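You operate a simulated robot arm through the tools that you are given. There is no shell and no other tool.

You are at the controls of a simulated robot arm. One attempt, no reset.

## Task
Key the coupling half: draw it back, drop key No. 5 in the keyway, push it home.
Fine: back off the coupling screw first and tighten it last; the key's head goes toward the motor. Where these are worked on the way, their far stop is far enough and under half their travel is too little: coupling half, coupling screw.

It is judged by the outcome, as a careful person would: the job done as asked, and still so three seconds after it is handed in. It fails if anything else is knocked over, pushed out of place, dropped, spilled or broken.

## Robot
A 7-joint arm with a two-finger parallel gripper, fixed in place. Base frame: the origin is at the foot of the arm, x ahead of it, y to its left, z up; the work surface is at about z = 840. Readings come in mm, rad, newtons and seconds.
Its first joint turns from -2.304 to 2.304 rad. Payload 3.91 kg.
Tool frame: the origin (TCP) lies between the finger pads and is the grasp point; the fingertips stand 30 mm ahead of it; z points along the fingers, y is the line along which they close. Largest opening 110 mm; finger width 20, thickness 10; the body of the gripper, 48 by 112 mm, starts 55 mm behind the TCP.
Orientation is that of the tool frame in the base frame, as a unit quaternion [x, y, z, w]. With the fingers straight down and closing along the base's y, the tool's x points along the base's -x, its y along +y and its z along -z.

## Interface
- The arm moves only by the tool servo_tool. Its argument "deltas" is a list that holds one entry, the list of rows, each a list of 7 numbers: the shift along the tool's x, y, z in mm, then the turn, a rotation vector about the tool's x, y, z in rad, then the gripper command, from -1 (shut) to 1 (fully open), values between in proportion. In form: [[[x, y, z, wx, wy, wz, grip], ...]]. A call has 1 to 20 rows; each row shifts and turns the commanded pose from where the row before left it, along the tool's axes as they then stand. A row lasts 0.2 s, in which the tool goes at most 50 mm and 0.15 rad; a call with a longer step from one row to the next is refused whole, and so is a gripper value outside its range. Where a pose cannot be reached the arm comes as near as it can. A force on the tool above 50 N (or 10 N above the force at the start of the call, whichever is more), or a blocked arm, ends the call early, and 0.2 s more pass. Each finger travels about 108 mm/s and halts on what it meets, pressing with about 25 N; the grip force reading is that of the motor and also rises with nothing between the fingers. The clock runs only during rows and for 0.2 s after the last one: add rows that do not move to give the fingers time. It gives the time, the measured TCP pose, the force on the tool (base axes), the opening and the grip force at its end, in the units of the frame above (readings bear some noise), with the torque about the TCP (base axes, N m) and any sound that the robot's microphone picked up.
- Cameras (640 x 400 px; columns grow to the right, rows downward): "scene" is fixed at [222.3, 501.4, 1633.7]; the picture's right is [-0.08, -1.00, 0.00], its down [-0.78, 0.06, -0.63] and it looks along [0.63, -0.05, -0.78] (base axes); focal length 351 px, centre (320, 200). "wrist" rides on the gripper at [72, 17, -103] in the tool frame; the picture's right is [-0.23, 0.97, 0.00], its down [-0.76, -0.18, -0.62] and it looks along [-0.61, -0.14, 0.78] (tool axes); focal length 222 px, centre (320, 200). There is no depth. A picture from a camera that has moved, and an enlarged one, comes with that camera's place and axes in the base frame and with its lens.
- camera(camera): a new picture of that camera. No time passes.
- enlarge(camera, box): a new picture of the part [left, top, right, bottom] of that camera's present view, enlarged. No time passes.
- job_done(): hands the job in; it is judged then, once.

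Places have to be worked out from the pictures, the camera data and where the tool is seen. Open the gripper and draw the arm clear of the work before you hand the job in, unless the task says otherwise.

The tools are called by a JSON object that holds its "fn" and its "kwargs". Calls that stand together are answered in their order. servo_tool: Moves the arm, as the interface text tells. Its arguments: {"type":"object","properties":{"deltas":{"type":"array"}},"required":["deltas"]} The other tools are called the same way: camera (camera) takes a picture; enlarge (camera, box) takes an enlarged picture of a part of a camera's view; job_done () hands the job in.

At the start:

```text
t: 0.0
tool_pos: [551.1, 405.2, 1356.6]
tool_rot: [0.0, 1.0, 0.0, 0.0]
force: [-0.4, -0.3, -0.2]
torque: [-0.05, -0.03, -0.04]
width: 110.1
finger_force: 0.0
```

scene: 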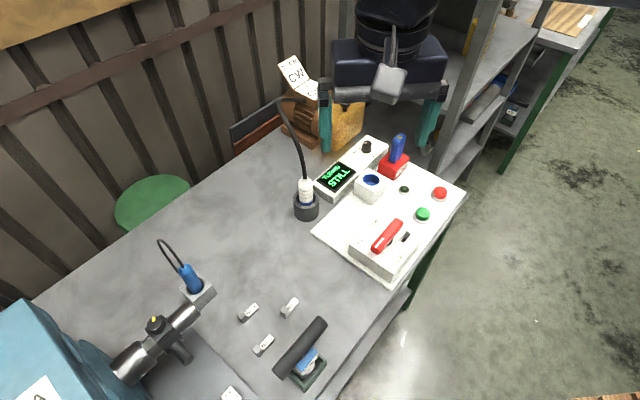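
wrist: 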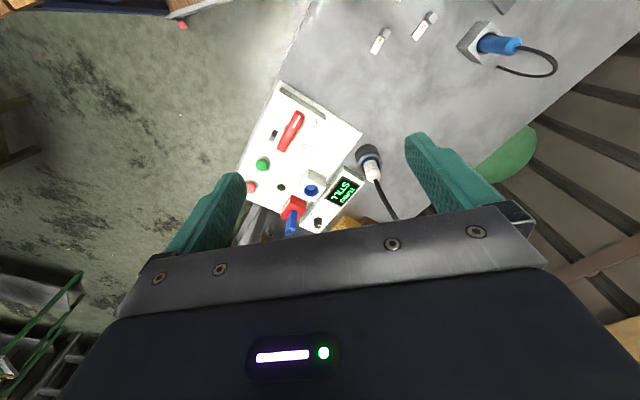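

I'll take a closer look at the bench before moving: the motor at lower left with the coupling, the keys, and the control panel with the display.

{"fn": "enlarge", "kwargs": {"camera": "scene", "box": [0, 220, 240, 400]}}

{"fn": "enlarge", "kwargs": {"camera": "scene", "box": [200, 270, 360, 400]}}

{"fn": "enlarge", "kwargs": {"camera": "scene", "box": [270, 120, 480, 290]}}

{"fn": "enlarge", "kwargs": {"camera": "scene", "box": [220, 40, 380, 160]}}

{"fn": "enlarge", "kwargs": {"camera": "wrist", "box": [220, 0, 580, 230]}}

```text
2.22 times, centred on (120, 310) of scene
camera zoom: at [222.3, 501.4, 1633.7], right [-0.08, -1.0, 0.0], down [-0.78, 0.06, -0.63], along [0.63, -0.05, -0.78], focal length 779 px, centre (764, -44)
```

zoom: 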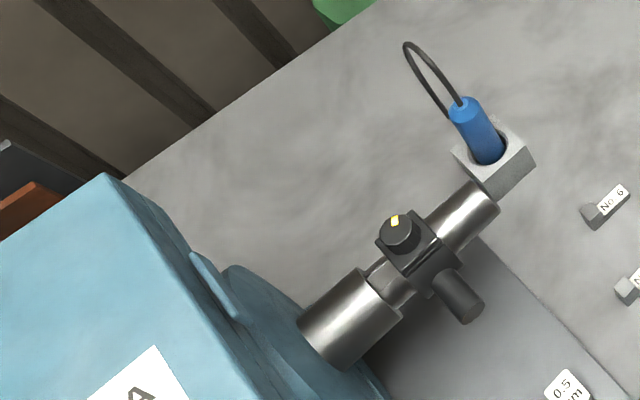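

```text
3.08 times, centred on (280, 335) of scene
camera zoom: at [222.3, 501.4, 1633.7], right [-0.08, -1.0, 0.0], down [-0.78, 0.06, -0.63], along [0.63, -0.05, -0.78], focal length 1079 px, centre (443, -215)
```

zoom: 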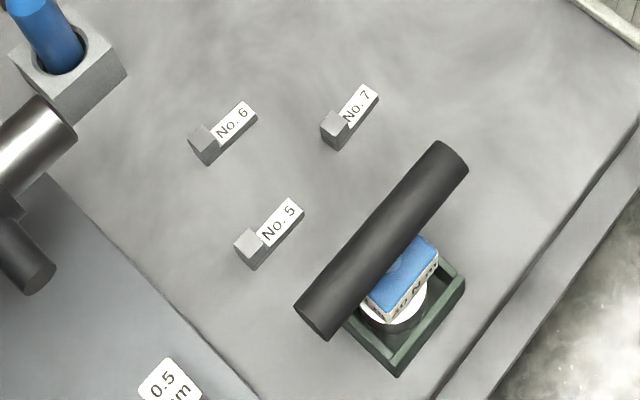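

```text
2.35 times, centred on (375, 205) of scene
camera zoom: at [222.3, 501.4, 1633.7], right [-0.08, -1.0, 0.0], down [-0.78, 0.06, -0.63], along [0.63, -0.05, -0.78], focal length 825 px, centre (191, 188)
```

zoom: 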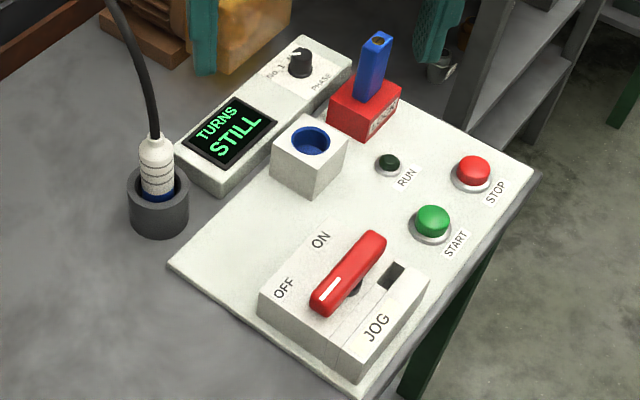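

```text
3.33 times, centred on (300, 100) of scene
camera zoom: at [222.3, 501.4, 1633.7], right [-0.08, -1.0, 0.0], down [-0.78, 0.06, -0.63], along [0.63, -0.05, -0.78], focal length 1169 px, centre (387, 533)
```

zoom: 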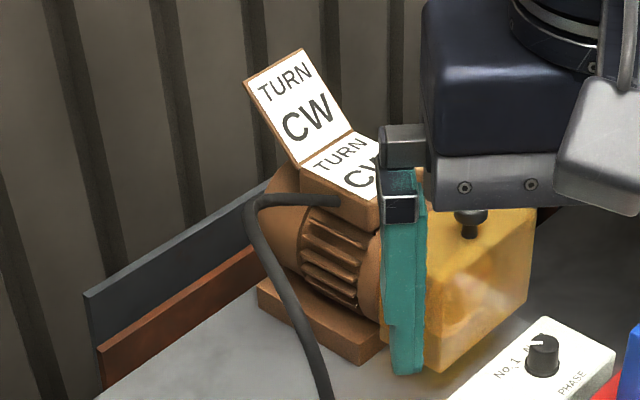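

```text
1.74 times, centred on (400, 115) of wrist
camera zoom: at [478.6, 420.3, 1459.4], right [0.23, 0.97, 0.0], down [0.76, -0.18, 0.62], along [0.61, -0.14, -0.78], focal length 386 px, centre (181, 348)
```

zoom: 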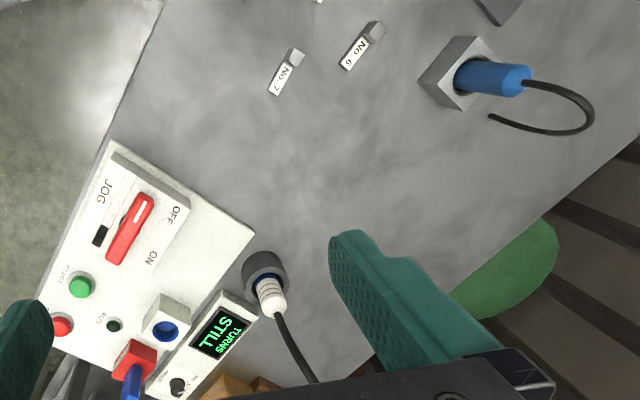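

The board shows keys No. 5/6/7, a coupling block with a knob-like screw on a shaft beside the blue machine, and a panel whose display says STILL. I'll move the tool over the keys at a safe height, turned so the wrist camera looks toward the coupling, to study it.

{"fn": "servo_tool", "kwargs": {"deltas": [[[12, 32, 18, 0, 0, 0, 1], [12, 32, 18, 0, 0, 0, 1], [12, 32, 18, 0, 0, 0, 1], [12, 32, 18, 0, 0, 0, 1], [12, 32, 18, 0, 0, 0, 1], [12, 32, 18, 0, 0, 0, 1], [0, 0, 0, 0, 0, -0.15, 1], [0, 0, 0, 0, 0, -0.15, 1], [0, 0, 0, 0, 0, -0.15, 1], [0, 0, 0, 0, 0, -0.15, 1], [0, 0, 0, 0, 0, -0.15, 1], [0, 0, 0, 0, 0, -0.15, 1]]]}}

{"fn": "camera", "kwargs": {"camera": "wrist"}}

{"fn": "camera", "kwargs": {"camera": "scene"}}

```text
t: 2.6
tool_pos: [478.6, 595.4, 1248.7]
tool_rot: [-0.435, 0.9, 0.0, 0.0]
force: [0.2, 0.1, -0.1]
torque: [-0.02, 0.02, 0.04]
width: 110.2
finger_force: 0.1
```

```text
taken
camera wrist: at [420.8, 549.1, 1351.6], right [-0.62, 0.78, 0.0], down [0.61, 0.49, 0.62], along [0.49, 0.39, -0.78], focal length 222 px, centre (320, 200)
```

wrist: 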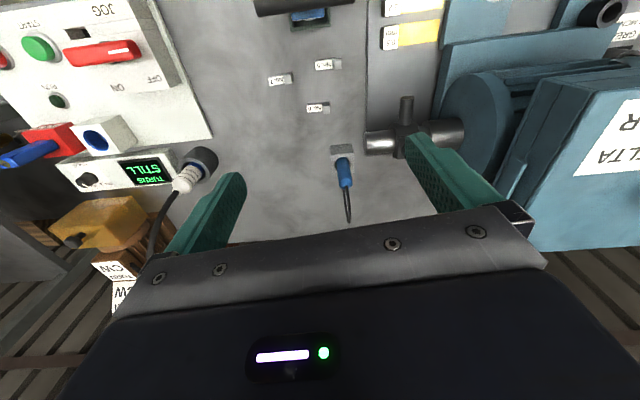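

```text
taken
```

scene: 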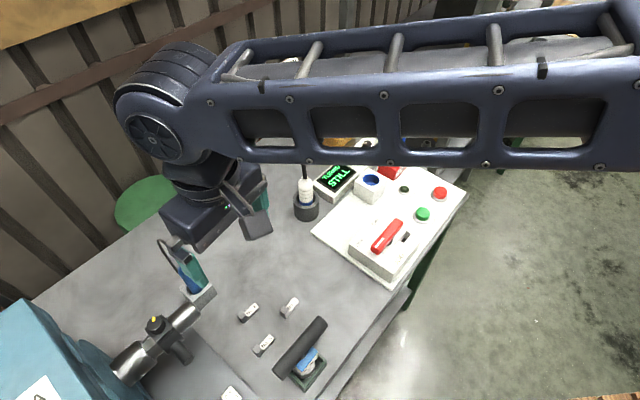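

The machine beside the coupling has a "DELTA" type plate—likely the motor. I'll enlarge the coupling region in the wrist view.

{"fn": "enlarge", "kwargs": {"camera": "wrist", "box": [320, 60, 500, 180]}}

{"fn": "enlarge", "kwargs": {"camera": "wrist", "box": [240, 0, 640, 230]}}

```text
3.33 times, centred on (410, 120) of wrist
camera zoom: at [420.8, 549.1, 1351.6], right [-0.62, 0.78, 0.0], down [0.61, 0.49, 0.62], along [0.49, 0.39, -0.78], focal length 740 px, centre (20, 467)
```

zoom: 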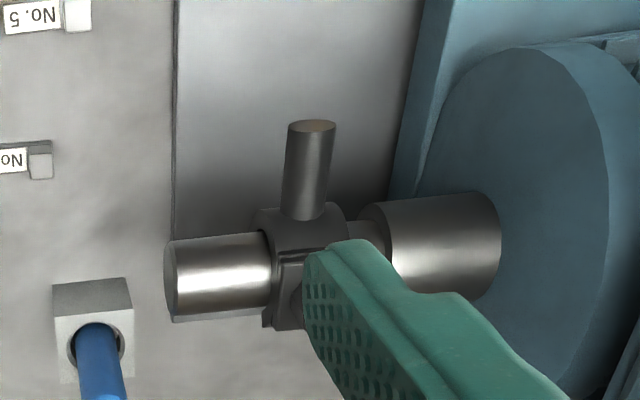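

```text
1.60 times, centred on (440, 115) of wrist
camera zoom: at [420.8, 549.1, 1351.6], right [-0.62, 0.78, 0.0], down [0.61, 0.49, 0.62], along [0.49, 0.39, -0.78], focal length 355 px, centre (128, 336)
```

zoom: 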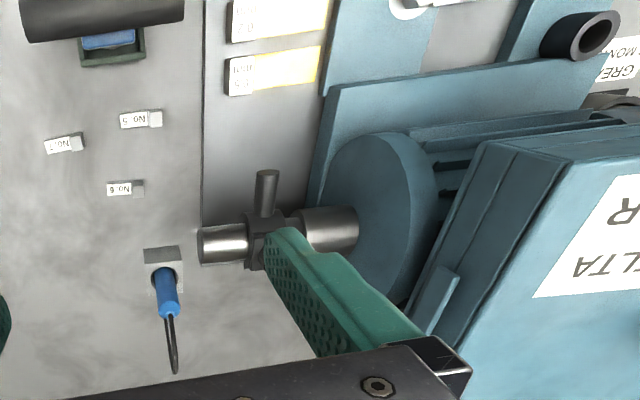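

The view is partly blocked by a finger. I'll shift sideways and a bit lower so the coupling sits centred between the fingers.

{"fn": "servo_tool", "kwargs": {"deltas": [[[-8, 33, 12, 0, 0, 0, 1], [-8, 33, 12, 0, 0, 0, 1], [-8, 33, 12, 0, 0, 0, 1], [-8, 33, 12, 0, 0, 0, 1], [-8, 33, 12, 0, 0, 0, 1], [0, 0, 0, 0, 0, 0, 1]]]}}

{"fn": "camera", "kwargs": {"camera": "wrist"}}

{"fn": "enlarge", "kwargs": {"camera": "wrist", "box": [240, 60, 400, 160]}}

```text
t: 4.0
tool_pos: [375.1, 730.5, 1189.8]
tool_rot: [-0.434, 0.901, 0.0, -0.001]
force: [1.4, 0.8, -0.4]
torque: [-0.01, 0.01, 0.01]
width: 109.8
finger_force: 0.0
```

```text
taken
camera wrist: at [317.0, 683.2, 1292.8], right [-0.62, 0.78, 0.0], down [0.61, 0.49, 0.62], along [0.49, 0.39, -0.78], focal length 222 px, centre (320, 200)
```

wrist: 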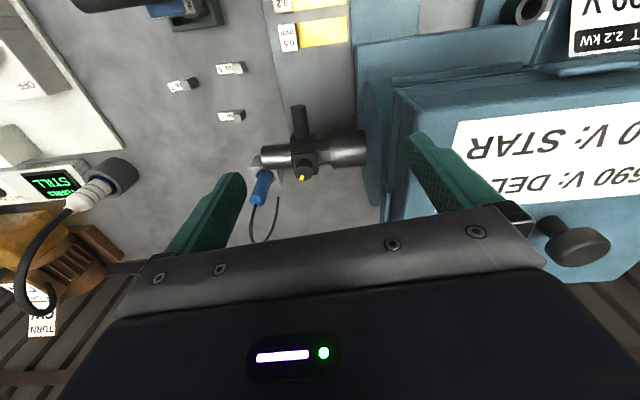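

```text
4.00 times, centred on (320, 110) of wrist
camera zoom: at [317.0, 683.2, 1292.8], right [-0.62, 0.78, 0.0], down [0.61, 0.49, 0.62], along [0.49, 0.39, -0.78], focal length 888 px, centre (320, 560)
```

zoom: 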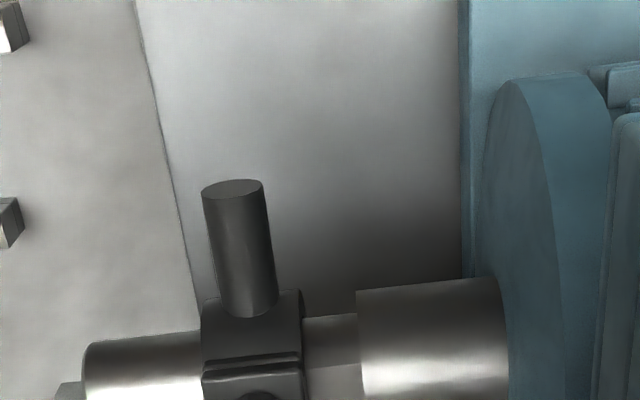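

The motor is the blue machine (star/delta plate, 2.2 kW). I'll enlarge the coupling and shaft itself.

{"fn": "enlarge", "kwargs": {"camera": "wrist", "box": [240, 95, 400, 195]}}

{"fn": "enlarge", "kwargs": {"camera": "wrist", "box": [140, 0, 380, 140]}}

{"fn": "enlarge", "kwargs": {"camera": "scene", "box": [80, 280, 240, 400]}}

```text
4.00 times, centred on (320, 145) of wrist
camera zoom: at [317.0, 683.2, 1292.8], right [-0.62, 0.78, 0.0], down [0.61, 0.49, 0.62], along [0.49, 0.39, -0.78], focal length 888 px, centre (320, 420)
```

zoom: 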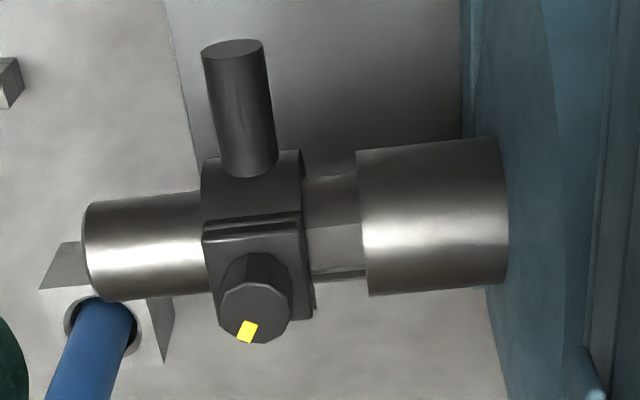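

```text
2.67 times, centred on (260, 70) of wrist
camera zoom: at [317.0, 683.2, 1292.8], right [-0.62, 0.78, 0.0], down [0.61, 0.49, 0.62], along [0.49, 0.39, -0.78], focal length 592 px, centre (480, 547)
```

zoom: 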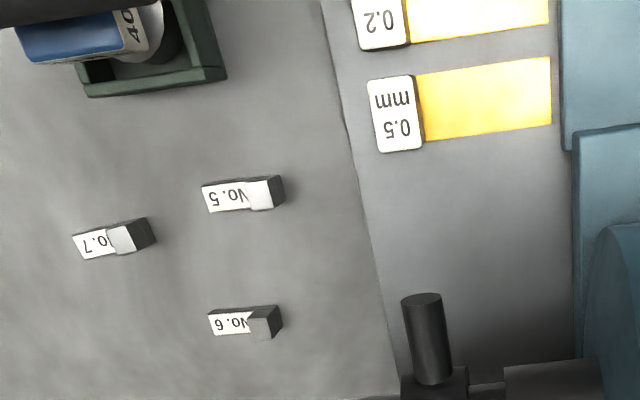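

```text
3.33 times, centred on (160, 340) of scene
camera zoom: at [222.3, 501.4, 1633.7], right [-0.08, -1.0, 0.0], down [-0.78, 0.06, -0.63], along [0.63, -0.05, -0.78], focal length 1169 px, centre (853, -267)
```

zoom: 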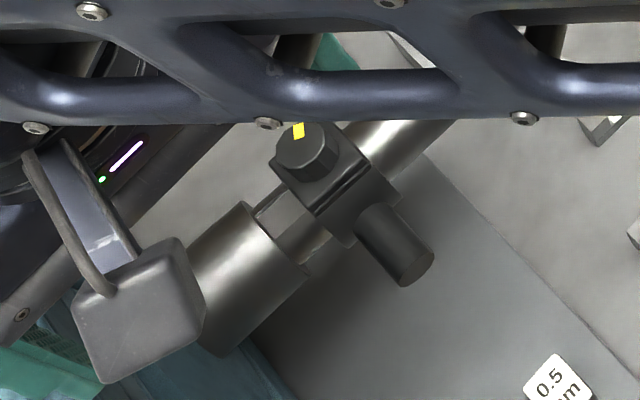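

Knob top triangulates to roughly (455, 765, 1037). I'll enlarge further to understand the shaft, hub and keyway before moving.

{"fn": "enlarge", "kwargs": {"camera": "wrist", "box": [280, 125, 360, 175]}}

{"fn": "enlarge", "kwargs": {"camera": "scene", "box": [110, 310, 200, 366]}}

{"fn": "enlarge", "kwargs": {"camera": "wrist", "box": [340, 0, 640, 200]}}

```text
8.00 times, centred on (320, 150) of wrist
camera zoom: at [317.0, 683.2, 1292.8], right [-0.62, 0.78, 0.0], down [0.61, 0.49, 0.62], along [0.49, 0.39, -0.78], focal length 1777 px, centre (320, 600)
```

zoom: 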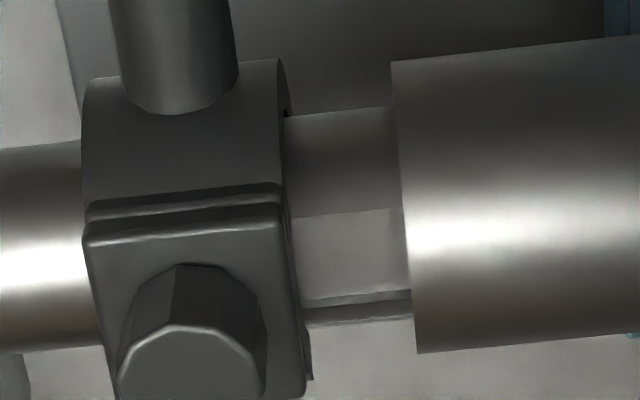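

```text
7.11 times, centred on (155, 338) of scene
camera zoom: at [222.3, 501.4, 1633.7], right [-0.08, -1.0, 0.0], down [-0.78, 0.06, -0.63], along [0.63, -0.05, -0.78], focal length 2494 px, centre (1493, -781)
```

zoom: 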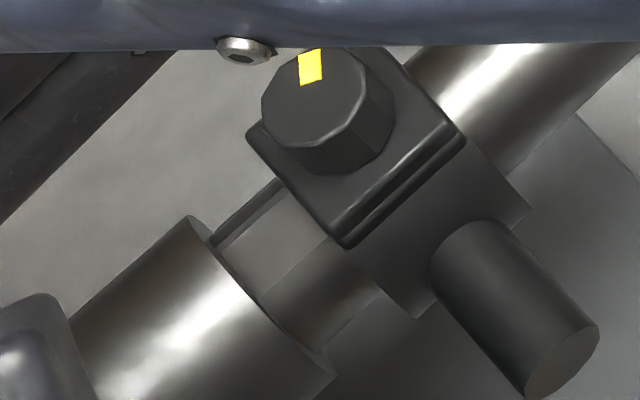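

```text
2.00 times, centred on (490, 100) of wrist
camera zoom: at [317.0, 683.2, 1292.8], right [-0.62, 0.78, 0.0], down [0.61, 0.49, 0.62], along [0.49, 0.39, -0.78], focal length 444 px, centre (-20, 400)
```

zoom: 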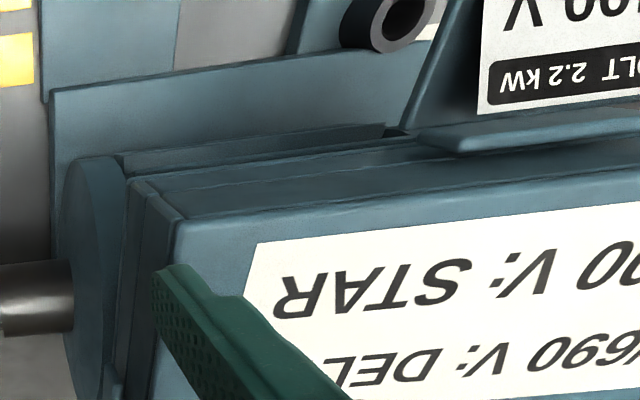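

The motor's terminal box tops out near z≈1157 with its coupling-side face about 85 mm from the knob, so I need to stay clear of it. I'll retreat to the outer side and turn the tool to about 2.26 rad yaw to look along the shaft toward the motor (this is also the yaw I'd want for placing the key).

{"fn": "servo_tool", "kwargs": {"deltas": [[[-1, -32, -6, 0, 0, 0, 1], [-1, -32, -6, 0, 0, 0, 1], [-1, -32, -6, 0, 0, 0, 1], [-1, -32, -6, 0, 0, 0, 1], [-1, -32, -6, 0, 0, 0, 1], [-1, -32, -6, 0, 0, 0, 1], [0, 0, 0, 0, 0, -0.15, 1], [0, 0, 0, 0, 0, -0.15, 1], [0, 0, 0, 0, 0, -0.15, 1], [0, 0, 0, 0, 0, -0.15, 1], [0, 0, 0, 0, 0, -0.15, 1], [0, 0, 0, 0, 0, -0.15, 1], [0, 0, 0, 0, 0, -0.15, 1], [0, 0, 0, 0, 0, -0.15, 1], [0, 0, 0, 0, 0, -0.15, 1], [0, 0, 0, 0, 0, 0, 1]]]}}

{"fn": "camera", "kwargs": {"camera": "wrist"}}

{"fn": "camera", "kwargs": {"camera": "scene"}}

```text
t: 7.4
tool_pos: [528.6, 616.4, 1224.1]
tool_rot: [0.903, -0.43, -0.001, 0.001]
force: [-0.7, 0.3, 0.3]
torque: [0.0, 0.0, -0.01]
width: 109.9
finger_force: 0.0
```

```text
taken
camera wrist: at [561.4, 548.5, 1326.8], right [-0.9, -0.44, 0.0], down [-0.34, 0.7, 0.62], along [-0.27, 0.56, -0.78], focal length 222 px, centre (320, 200)
```

wrist: 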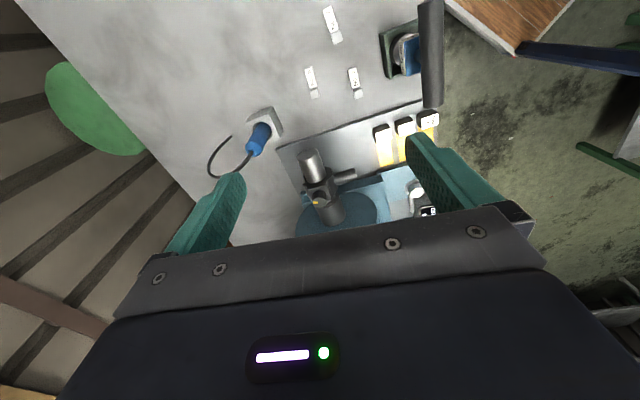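

```text
taken
```

scene: 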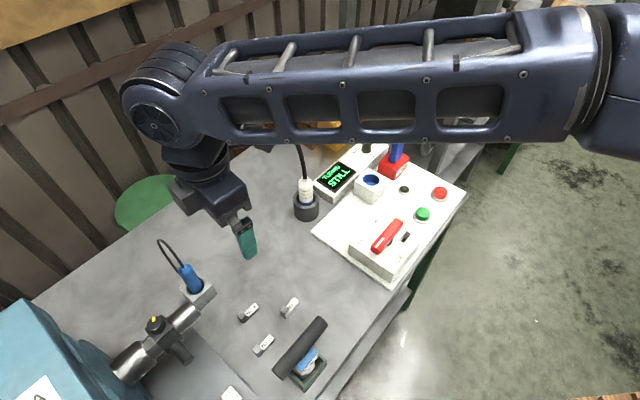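

Yaw 2.25 rad is reachable. Both cameras have a clear view of the coupling now, so I'll enlarge each.

{"fn": "enlarge", "kwargs": {"camera": "wrist", "box": [280, 140, 370, 240]}}

{"fn": "enlarge", "kwargs": {"camera": "scene", "box": [110, 300, 200, 390]}}

{"fn": "enlarge", "kwargs": {"camera": "wrist", "box": [290, 0, 450, 110]}}

{"fn": "enlarge", "kwargs": {"camera": "scene", "box": [230, 295, 310, 360]}}

```text
4.00 times, centred on (325, 190) of wrist
camera zoom: at [561.4, 548.5, 1326.8], right [-0.9, -0.44, 0.0], down [-0.34, 0.7, 0.62], along [-0.27, 0.56, -0.78], focal length 888 px, centre (300, 240)
```

zoom: 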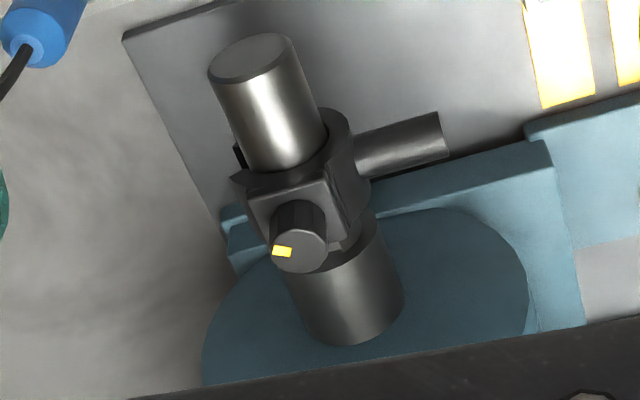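

```text
4.44 times, centred on (155, 345) of scene
camera zoom: at [222.3, 501.4, 1633.7], right [-0.08, -1.0, 0.0], down [-0.78, 0.06, -0.63], along [0.63, -0.05, -0.78], focal length 1559 px, centre (1053, -444)
```

zoom: 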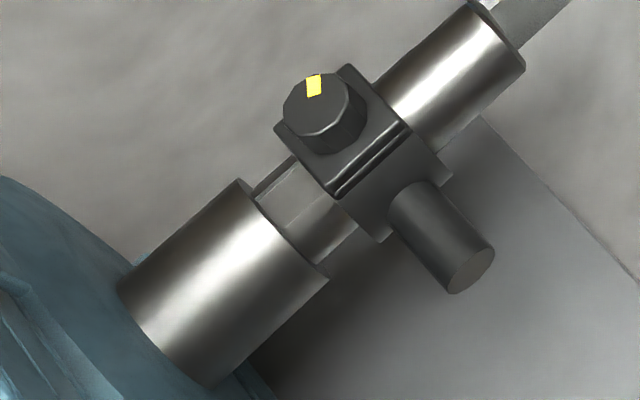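

```text
3.64 times, centred on (370, 55) of wrist
camera zoom: at [561.4, 548.5, 1326.8], right [-0.9, -0.44, 0.0], down [-0.34, 0.7, 0.62], along [-0.27, 0.56, -0.78], focal length 808 px, centre (138, 727)
```

zoom: 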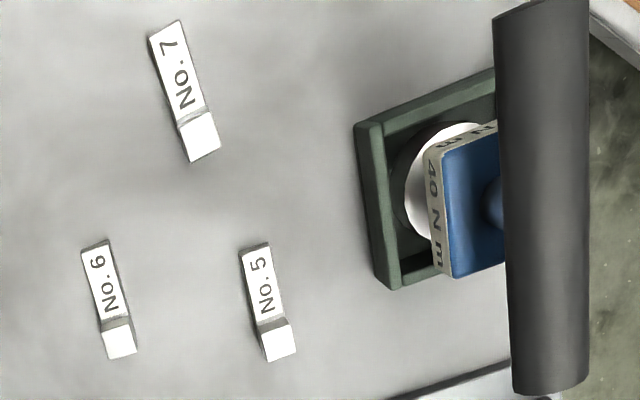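

```text
6.15 times, centred on (270, 328) of scene
camera zoom: at [222.3, 501.4, 1633.7], right [-0.08, -1.0, 0.0], down [-0.78, 0.06, -0.63], along [0.63, -0.05, -0.78], focal length 2158 px, centre (628, -585)
```

zoom: 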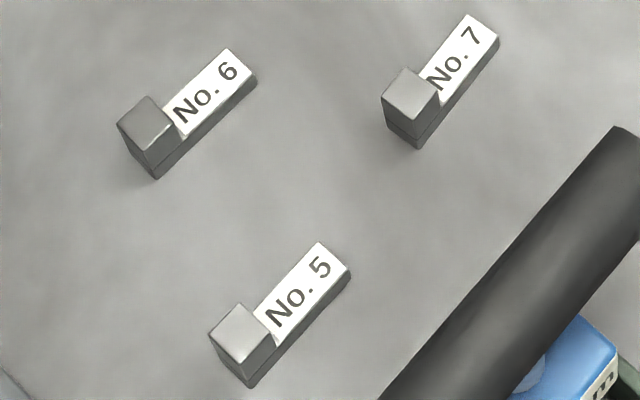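

Triangulating: the shaft axis runs at −45° (x+y≈1222) at z≈980, the knob top is at about (456, 766, 1035), Ø≈25 mm. The hub with its side handle is the coupling half; its keyway shows in the gap next to the shoulder. I'll turn back to a low yaw (so I can turn the screw anticlockwise afterwards) and move above the knob.

{"fn": "servo_tool", "kwargs": {"deltas": [[[0, 0, 0, 0, 0, 0.15, 0.1], [0, 0, 0, 0, 0, 0.15, 0.1], [0, 0, 0, 0, 0, 0.15, 0.1], [0, 0, 0, 0, 0, 0.15, 0.1], [0, 0, 0, 0, 0, 0.15, 0.1], [0, 0, 0, 0, 0, 0.15, 0.1], [0, 0, 0, 0, 0, 0.15, 0.1], [0, 0, 0, 0, 0, 0.15, 0.1], [0, 0, 0, 0, 0, 0.15, 0.1], [0, 0, 0, 0, 0, 0.15, 0.1], [0, 0, 0, 0, 0, 0.15, 0.1], [0, 0, 0, 0, 0, 0.15, 0.1], [0, 0, 0, 0, 0, 0.15, 0.1], [5, 33, 10, 0, 0, 0, 0.1], [5, 33, 10, 0, 0, 0, 0.1], [5, 33, 10, 0, 0, 0, 0.1], [5, 33, 10, 0, 0, 0, 0.1], [5, 33, 10, 0, 0, 0, 0.1], [0, 0, 0, 0, 0, 0, 0.1]]]}}

{"fn": "camera", "kwargs": {"camera": "wrist"}}

{"fn": "camera", "kwargs": {"camera": "scene"}}

```text
t: 11.4
tool_pos: [456.4, 765.7, 1174.1]
tool_rot: [-0.149, 0.989, 0.0, 0.0]
force: [-0.8, 0.1, 0.0]
torque: [0.02, -0.01, 0.01]
width: 60.6
finger_force: 0.1
```

```text
taken
camera wrist: at [381.7, 760.2, 1277.8], right [-0.07, 1.0, 0.0], down [0.78, 0.06, 0.62], along [0.62, 0.04, -0.78], focal length 222 px, centre (320, 200)
```

wrist: 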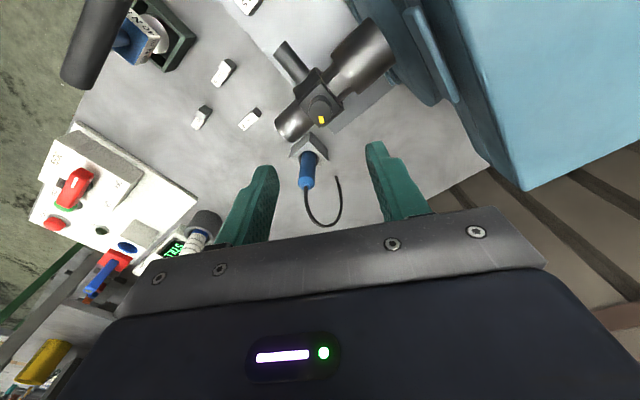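

```text
taken
```

scene: 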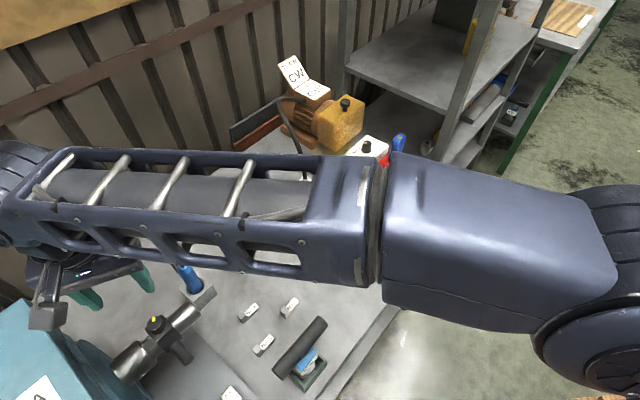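

I'm above the knob; I'll enlarge to check the knob centre against my estimate (predicted at pixel ≈(320.6, 113)).

{"fn": "enlarge", "kwargs": {"camera": "wrist", "box": [270, 60, 390, 150]}}

{"fn": "enlarge", "kwargs": {"camera": "scene", "box": [0, 250, 200, 400]}}

```text
4.44 times, centred on (330, 105) of wrist
camera zoom: at [381.7, 760.2, 1277.8], right [-0.07, 1.0, 0.0], down [0.78, 0.06, 0.62], along [0.62, 0.04, -0.78], focal length 987 px, centre (276, 622)
```

zoom: 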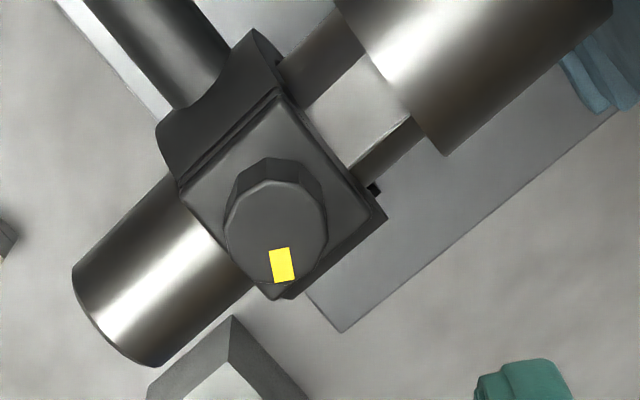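

```text
2.67 times, centred on (100, 325) of scene
camera zoom: at [222.3, 501.4, 1633.7], right [-0.08, -1.0, 0.0], down [-0.78, 0.06, -0.63], along [0.63, -0.05, -0.78], focal length 935 px, centre (907, -133)
```

zoom: 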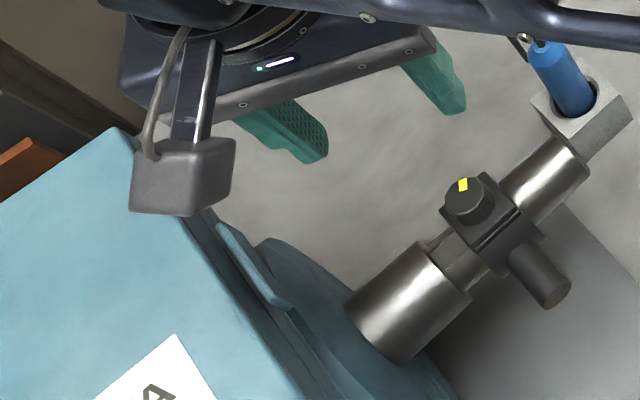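

The knob centre sits right under the TCP (about (455.7, 765.4)). I'll descend so the fingertips stop at about z=1026, just above the plate, then close on the knob.

{"fn": "servo_tool", "kwargs": {"deltas": [[[0, 0, 22, 0, 0, 0, 0.1], [0, 0, 22, 0, 0, 0, 0.1], [0, 0, 22, 0, 0, 0, 0.1], [0, 0, 22, 0, 0, 0, 0.1], [0, 0, 20, 0, 0, 0, 0.1], [0, 0, 5, 0, 0, 0, 0.1], [0, 0, 4, 0, 0, 0, 0.1], [0, 0, 0, 0, 0, 0, 0.1]]]}}

{"fn": "camera", "kwargs": {"camera": "wrist"}}

{"fn": "enlarge", "kwargs": {"camera": "scene", "box": [80, 260, 240, 380]}}

```text
t: 13.2
tool_pos: [456.2, 766.4, 1058.6]
tool_rot: [-0.15, 0.989, 0.0, 0.0]
force: [-0.7, -0.2, -0.5]
torque: [0.01, 0.05, 0.01]
width: 60.4
finger_force: 0.0
```

```text
taken
camera wrist: at [382.2, 759.4, 1160.9], right [-0.07, 1.0, 0.0], down [0.78, 0.06, 0.62], along [0.62, 0.04, -0.78], focal length 222 px, centre (320, 200)
```

wrist: 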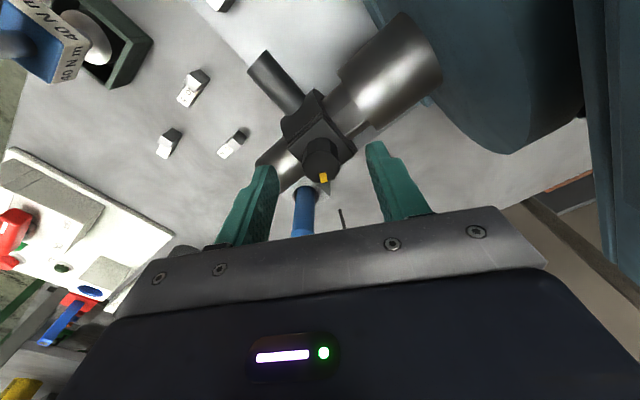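

```text
3.33 times, centred on (160, 320) of scene
camera zoom: at [222.3, 501.4, 1633.7], right [-0.08, -1.0, 0.0], down [-0.78, 0.06, -0.63], along [0.63, -0.05, -0.78], focal length 1169 px, centre (853, -200)
```

zoom: 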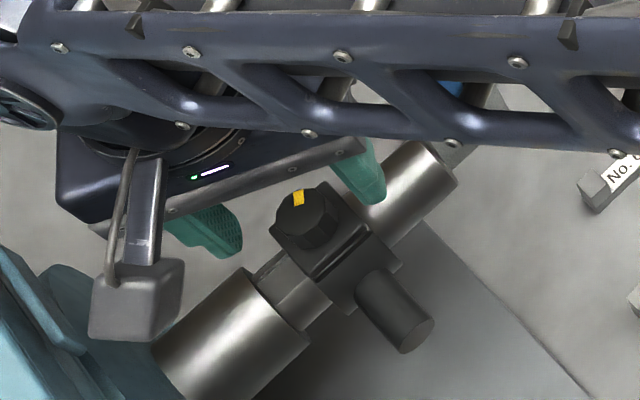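

Fingertips are at about z=1029, straddling the knob. A closer look before I close.

{"fn": "enlarge", "kwargs": {"camera": "wrist", "box": [230, 80, 420, 220]}}

```text
2.86 times, centred on (325, 150) of wrist
camera zoom: at [382.2, 759.4, 1160.9], right [-0.07, 1.0, 0.0], down [0.78, 0.06, 0.62], along [0.62, 0.04, -0.78], focal length 635 px, centre (306, 343)
```

zoom: 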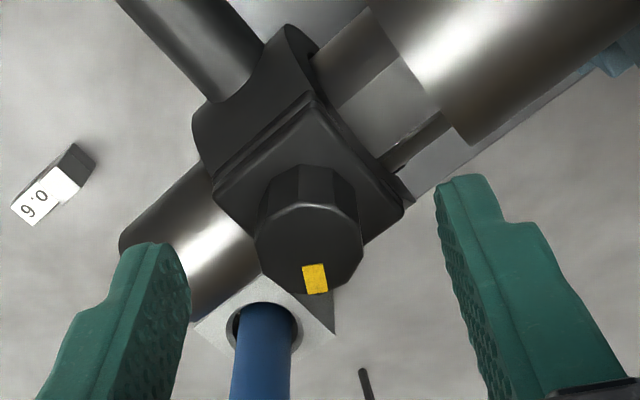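

Knob top is at z≈1033 and plate top ≈1017, so I'll drop another 6 mm to get a decent bite (fingertips ≈1022.5) and then close.

{"fn": "servo_tool", "kwargs": {"deltas": [[[0, 0, 3, 0, 0, 0, 0.1], [0, 0, 3, 0, 0, 0, 0.1], [0, 0, 0, 0, 0, 0, 0.1], [0, 0, 0, 0, 0, 0, -0.4], [0, 0, 0, 0, 0, 0, -1], [0, 0, 0, 0, 0, 0, -1], [0, 0, 0, 0, 0, 0, -1]]]}}

{"fn": "camera", "kwargs": {"camera": "wrist"}}

```text
t: 14.8
tool_pos: [455.3, 764.7, 1052.4]
tool_rot: [-0.149, 0.989, 0.0, 0.001]
force: [-1.0, 5.3, -2.2]
torque: [0.28, -0.13, 0.02]
width: 24.7
finger_force: 44.9
```

```text
taken
camera wrist: at [381.7, 759.5, 1154.7], right [-0.07, 1.0, 0.0], down [0.78, 0.06, 0.62], along [0.62, 0.04, -0.78], focal length 222 px, centre (320, 200)
```

wrist: 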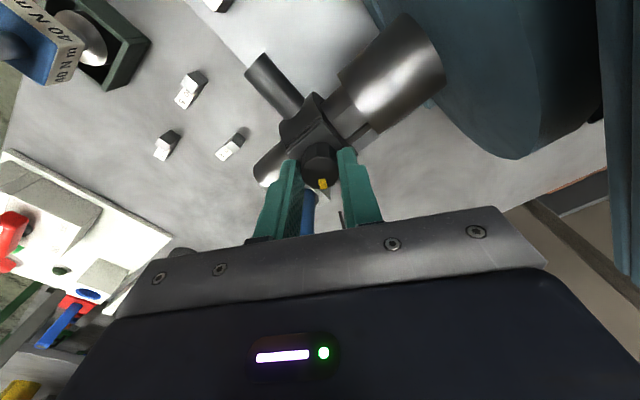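

Gripped at 24.7 mm. Now I'll turn the knob anticlockwise (seen from above) in steps and watch the torque and the yellow mark.

{"fn": "servo_tool", "kwargs": {"deltas": [[[0, -1, 0, 0, 0, 0, -1], [0, 0, 0, 0, 0, -0.1, -1], [0, 0, 0, 0, 0, -0.1, -1], [0, 0, 0, 0, 0, -0.1, -1], [0, 0, 0, 0, 0, -0.1, -1], [0, 0, 0, 0, 0, -0.1, -1], [0, 0, 0, 0, 0, 0, -1]]]}}

{"fn": "enlarge", "kwargs": {"camera": "scene", "box": [80, 260, 240, 380]}}

{"fn": "enlarge", "kwargs": {"camera": "wrist", "box": [230, 80, 420, 220]}}

```text
t: 16.4
tool_pos: [456.2, 764.5, 1052.0]
tool_rot: [-0.39, 0.921, 0.0, 0.0]
force: [-1.4, -2.9, 7.1]
torque: [-0.05, -0.07, 0.01]
width: 24.4
finger_force: 44.6
```

```text
3.33 times, centred on (160, 320) of scene
camera zoom: at [222.3, 501.4, 1633.7], right [-0.08, -1.0, 0.0], down [-0.78, 0.06, -0.63], along [0.63, -0.05, -0.78], focal length 1169 px, centre (853, -200)
```

zoom: 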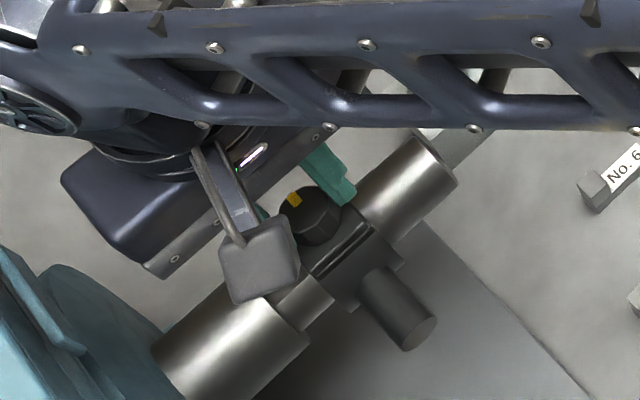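

```text
2.86 times, centred on (325, 150) of wrist
camera zoom: at [394.4, 723.2, 1154.7], right [-0.54, 0.84, 0.0], down [0.66, 0.42, 0.62], along [0.52, 0.34, -0.78], focal length 635 px, centre (306, 343)
```

zoom: 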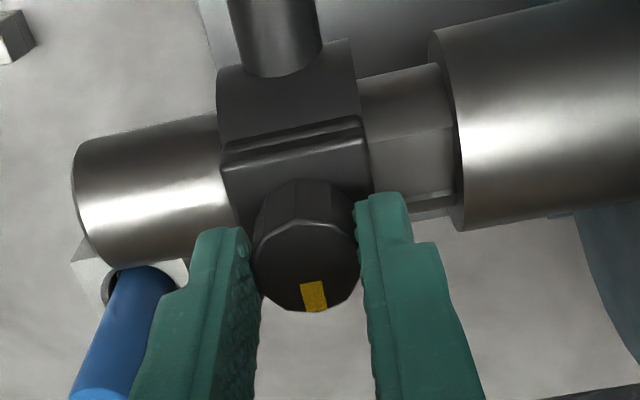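

The knob turns with the gripper (mark moved from pointing +x towards +y), with low torque. There's a small upward force, so I'll keep turning while easing up slightly.

{"fn": "servo_tool", "kwargs": {"deltas": [[[0, 0, -0.5, 0, 0, -0.1, -1], [0, 0, -0.5, 0, 0, -0.1, -1], [0, 0, 0, 0, 0, -0.1, -1], [0, 0, 0, 0, 0, -0.1, -1], [0, 0, 0, 0, 0, -0.1, -1], [0, 0, 0, 0, 0, -0.1, -1], [0, 0, 0, 0, 0, 0, -1]]]}}

{"fn": "enlarge", "kwargs": {"camera": "wrist", "box": [230, 80, 420, 220]}}

```text
t: 18.0
tool_pos: [456.5, 764.0, 1052.1]
tool_rot: [-0.645, 0.764, 0.0, 0.0]
force: [4.8, 2.9, -5.2]
torque: [-0.17, -0.07, 0.01]
width: 24.4
finger_force: 45.3
```

```text
2.86 times, centred on (325, 150) of wrist
camera zoom: at [428.3, 695.0, 1154.7], right [-0.92, 0.39, 0.0], down [0.3, 0.72, 0.62], along [0.24, 0.57, -0.78], focal length 635 px, centre (306, 343)
```

zoom: 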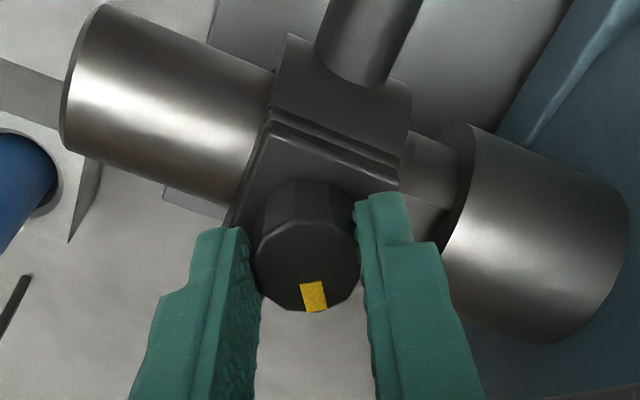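

Turned about 63° so far with no stop. Continuing.

{"fn": "servo_tool", "kwargs": {"deltas": [[[0, 0, 0.5, 0, 0, -0.1, -1], [0, 0, 0, 0, 0, -0.1, -1], [0, 0, 0, 0, 0, -0.1, -1], [0, 0, 0, 0, 0, -0.1, -1], [0, 0, 0, 0, 0, -0.1, -1], [0, 0, 0, 0, 0, -0.1, -1], [0, 0, 0, 0, 0, -0.1, -1], [0, 0, 0, 0, 0, -0.1, -1], [0, 0, 0, 0, 0, 0, -1]]]}}

{"fn": "enlarge", "kwargs": {"camera": "wrist", "box": [230, 80, 420, 220]}}

{"fn": "enlarge", "kwargs": {"camera": "scene", "box": [80, 260, 240, 380]}}

```text
t: 20.0
tool_pos: [457.4, 765.9, 1051.8]
tool_rot: [0.891, -0.454, 0.0, 0.0]
force: [19.0, 17.3, 3.8]
torque: [0.3, -0.46, -0.05]
width: 24.4
finger_force: 44.9
```

```text
2.86 times, centred on (325, 150) of wrist
camera zoom: at [486.9, 695.7, 1154.7], right [-0.92, -0.39, 0.0], down [-0.3, 0.72, 0.62], along [-0.24, 0.57, -0.78], focal length 635 px, centre (306, 343)
```

zoom: 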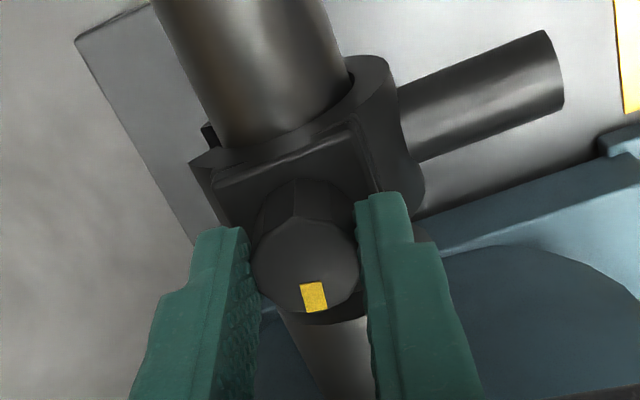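

```text
3.33 times, centred on (160, 320) of scene
camera zoom: at [222.3, 501.4, 1633.7], right [-0.08, -1.0, 0.0], down [-0.78, 0.06, -0.63], along [0.63, -0.05, -0.78], focal length 1169 px, centre (853, -200)
```

zoom: 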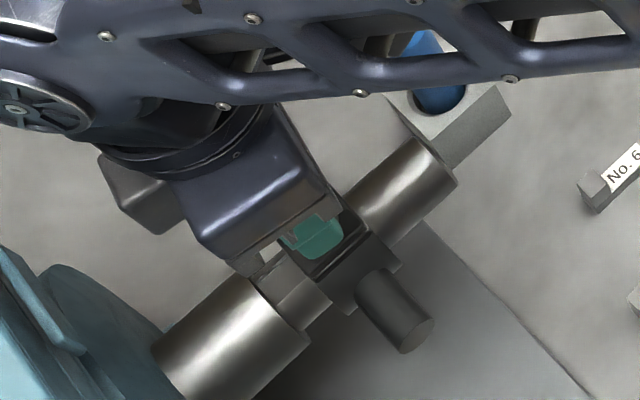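

Turned about 109°, still no stop; a lateral force of ~25 N along the closing direction has built up from a slight off-centre, so I'll nudge 1.5 mm to relieve it and keep turning.

{"fn": "servo_tool", "kwargs": {"deltas": [[[0, -1.5, 0, 0, 0, 0, -1], [0, 0, 0, 0, 0, -0.1, -1], [0, 0, 0, 0, 0, -0.1, -1], [0, 0, 0, 0, 0, -0.1, -1], [0, 0, 0, 0, 0, 0, -1]]]}}

{"fn": "enlarge", "kwargs": {"camera": "wrist", "box": [230, 80, 420, 220]}}

```text
t: 21.2
tool_pos: [457.1, 766.3, 1051.2]
tool_rot: [0.949, -0.315, 0.001, 0.0]
force: [15.9, 13.8, 5.8]
torque: [0.3, -0.18, -0.55]
width: 25.2
finger_force: 45.4
```

```text
2.86 times, centred on (325, 150) of wrist
camera zoom: at [505.9, 708.0, 1154.5], right [-0.76, -0.64, 0.0], down [-0.5, 0.6, 0.62], along [-0.4, 0.48, -0.78], focal length 635 px, centre (306, 343)
```

zoom: 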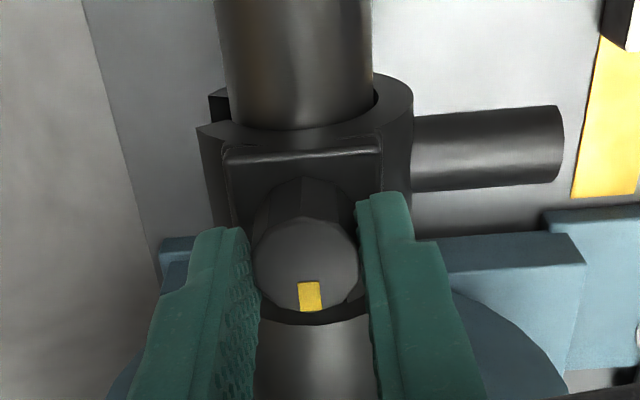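

Torque about z jumped to −0.55 N·m and the mark slipped slightly in the grip, suggesting the backed-off stop at ~120°. One more small turn to confirm.

{"fn": "servo_tool", "kwargs": {"deltas": [[[0, -1, 0, 0, 0, -0.08, -1], [0, 0, 0, 0, 0, 0, -1]]]}}

{"fn": "enlarge", "kwargs": {"camera": "wrist", "box": [230, 80, 420, 220]}}

```text
t: 21.8
tool_pos: [457.9, 765.7, 1050.3]
tool_rot: [0.961, -0.276, 0.0, 0.001]
force: [6.3, 3.0, 0.6]
torque: [0.3, -0.34, -0.38]
width: 25.4
finger_force: 44.9
```

```text
2.86 times, centred on (325, 150) of wrist
camera zoom: at [510.0, 712.5, 1154.5], right [-0.71, -0.7, 0.0], down [-0.55, 0.56, 0.62], along [-0.44, 0.44, -0.78], focal length 635 px, centre (306, 343)
```

zoom: 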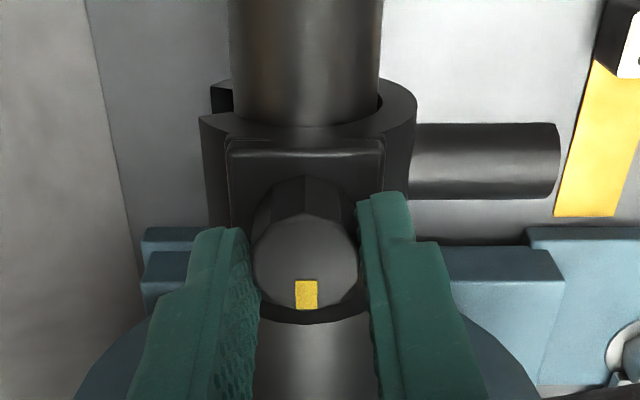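

The mark slipped again in the grip, so the screw is at its far (backed-off) stop, mark now pointing at the motor after ~120°. I'll release, rise, turn to yaw 0.785 so the fingers close along the shaft, and go above the side handle (tip at about (408, 716, 977)).

{"fn": "servo_tool", "kwargs": {"deltas": [[[0, 0, 0, 0, 0, 0, 0.1], [0, 0, 0, 0, 0, 0, 0.1], [0, 0, -20, 0, 0, 0, 0.1], [0, 0, -20, 0, 0, 0, 0.1], [0, 0, -20, 0, 0, 0, 0.1], [0, 0, -10, 0, 0, 0.15, 0.1], [0, 0, 0, 0, 0, 0.15, 0.1], [0, 0, 0, 0, 0, 0.15, 0.1], [0, 0, 0, 0, 0, 0.15, 0.1], [0, 0, 0, 0, 0, 0.15, 0.1], [0, 0, 0, 0, 0, 0.15, 0.1], [0, 0, 0, 0, 0, 0.15, 0.1], [0, 0, 0, 0, 0, 0.15, 0.1], [0, 0, 0, 0, 0, 0.15, 0.1], [0, 0, 0, 0, 0, 0.15, 0.1], [0, 0, 0, 0, 0, 0.15, 0.1], [0, 0, 0, 0, 0, 0.145, 0.1], [27, 0, 0, 0, 0, 0, 0.1], [27, 0, 0, 0, 0, 0, 0.1], [0, 0, 0, 0, 0, 0, 0.1]]]}}

{"fn": "camera", "kwargs": {"camera": "wrist"}}

{"fn": "enlarge", "kwargs": {"camera": "scene", "box": [80, 260, 240, 380]}}

```text
t: 26.0
tool_pos: [420.2, 730.6, 1122.5]
tool_rot: [-0.382, 0.924, 0.0, -0.001]
force: [0.3, 0.5, 0.3]
torque: [-0.02, 0.01, -0.01]
width: 60.4
finger_force: 0.1
```

```text
taken
camera wrist: at [357.2, 689.4, 1225.6], right [-0.53, 0.85, 0.0], down [0.66, 0.41, 0.62], along [0.53, 0.33, -0.78], focal length 222 px, centre (320, 200)
```

wrist: 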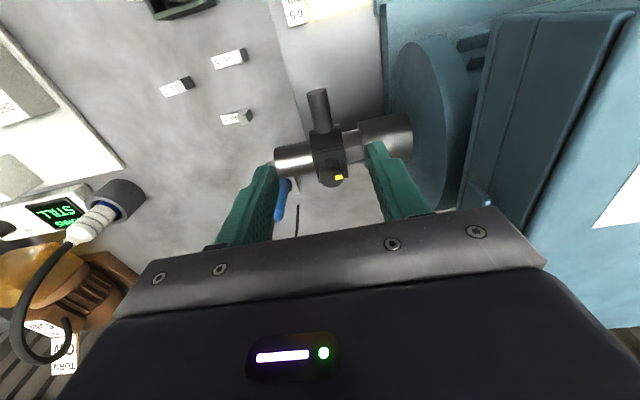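

```text
3.33 times, centred on (160, 320) of scene
camera zoom: at [222.3, 501.4, 1633.7], right [-0.08, -1.0, 0.0], down [-0.78, 0.06, -0.63], along [0.63, -0.05, -0.78], focal length 1169 px, centre (853, -200)
```

zoom: 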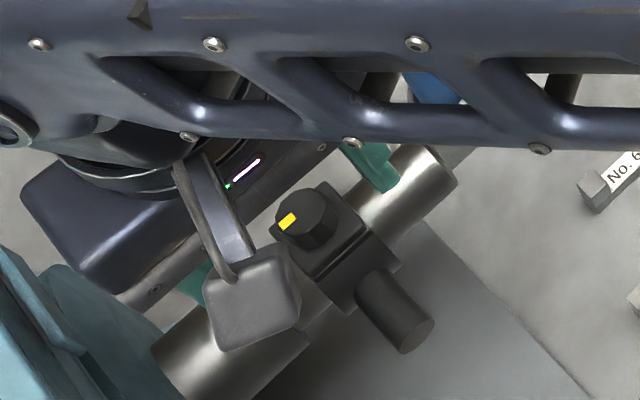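

The handle tip appears exactly where predicted (pixel ≈(317, 93)), so my handle estimate is good. Descending so the pads straddle the handle.

{"fn": "servo_tool", "kwargs": {"deltas": [[[1, 0, 22, 0, 0, 0, 0.1], [0, 0, 22, 0, 0, 0, 0.1], [0, 0, 22, 0, 0, 0, 0.1], [0, 0, 22, 0, 0, 0, 0.1], [0, 0, 22, 0, 0, 0, 0.1], [0, 0, 12, 0, 0, 0, 0.1], [0, 0, 8, 0, 0, 0, 0.1], [0, 0, 6, 0, 0, 0, 0.1], [0, 0, 0, 0, 0, 0, 0.1]]]}}

{"fn": "camera", "kwargs": {"camera": "wrist"}}

{"fn": "enlarge", "kwargs": {"camera": "scene", "box": [80, 260, 240, 380]}}

```text
t: 28.0
tool_pos: [419.7, 727.6, 985.0]
tool_rot: [-0.383, 0.924, 0.0, 0.0]
force: [0.3, 0.2, 0.5]
torque: [0.01, -0.01, 0.0]
width: 60.5
finger_force: 0.1
```

```text
taken
camera wrist: at [356.0, 687.3, 1088.7], right [-0.53, 0.85, 0.0], down [0.66, 0.41, 0.62], along [0.53, 0.33, -0.78], focal length 222 px, centre (320, 200)
```

wrist: 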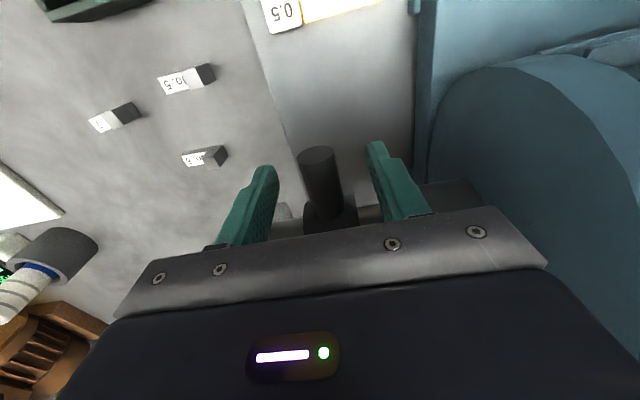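

```text
3.33 times, centred on (160, 320) of scene
camera zoom: at [222.3, 501.4, 1633.7], right [-0.08, -1.0, 0.0], down [-0.78, 0.06, -0.63], along [0.63, -0.05, -0.78], focal length 1169 px, centre (853, -200)
```

zoom: 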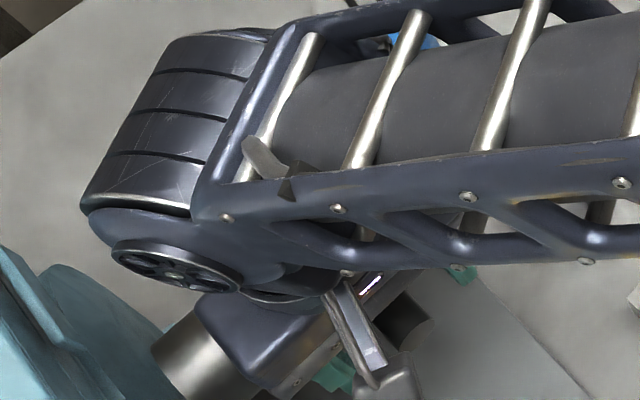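

The handle is centred between the fingers. Closing on it.

{"fn": "servo_tool", "kwargs": {"deltas": [[[0, 0, 0, 0, 0, 0, -0.4], [0, 0, 0, 0, 0, 0, -1], [0, 0, 0, 0, 0, 0, -1], [0, 0, 0, 0, 0, 0, -1]]]}}

{"fn": "camera", "kwargs": {"camera": "wrist"}}

```text
t: 29.0
tool_pos: [419.5, 728.1, 985.8]
tool_rot: [-0.383, 0.924, 0.001, 0.0]
force: [0.2, -0.4, -0.6]
torque: [0.08, -0.09, -0.01]
width: 21.5
finger_force: 44.5
```

```text
taken
camera wrist: at [356.0, 687.3, 1088.7], right [-0.53, 0.85, 0.0], down [0.66, 0.41, 0.62], along [0.53, 0.33, -0.78], focal length 222 px, centre (320, 200)
```

wrist: 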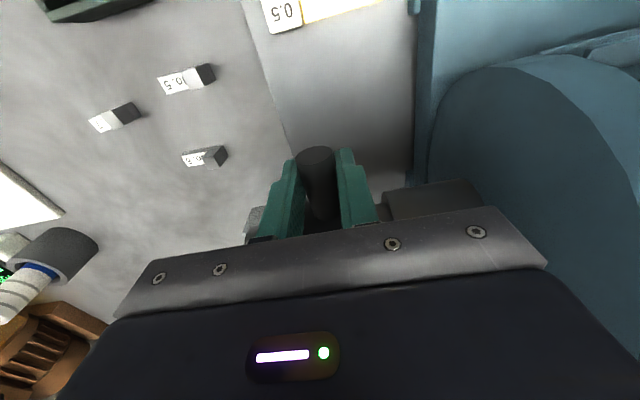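

Handle gripped (21.5 mm), no side load. Now drawing the coupling half back along the shaft away from the motor, gently.

{"fn": "servo_tool", "kwargs": {"deltas": [[[0, -3, 0, 0, 0, 0, -1], [0, -3, 0, 0, 0, 0, -1], [0, -3, 0, 0, 0, 0, -1], [0, -3, 0, 0, 0, 0, -1], [0, 0, 0, 0, 0, 0, -1]]]}}

{"fn": "camera", "kwargs": {"camera": "wrist"}}

```text
t: 30.2
tool_pos: [427.6, 719.8, 985.1]
tool_rot: [-0.383, 0.924, 0.0, -0.001]
force: [-3.9, -1.9, -3.8]
torque: [0.43, -0.41, -0.03]
width: 21.6
finger_force: 44.9
```

```text
taken
camera wrist: at [364.4, 679.0, 1088.8], right [-0.53, 0.85, 0.0], down [0.66, 0.41, 0.62], along [0.53, 0.33, -0.78], focal length 222 px, centre (320, 200)
```

wrist: 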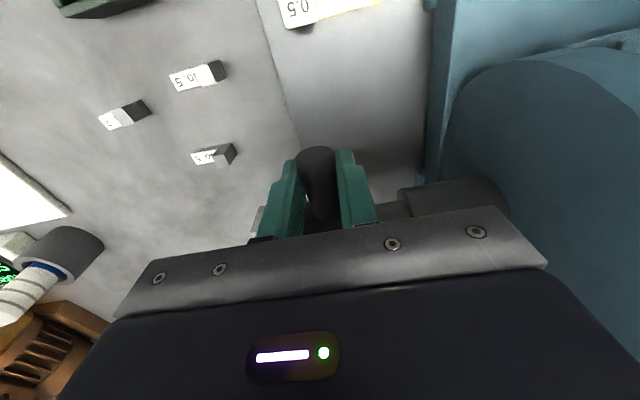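

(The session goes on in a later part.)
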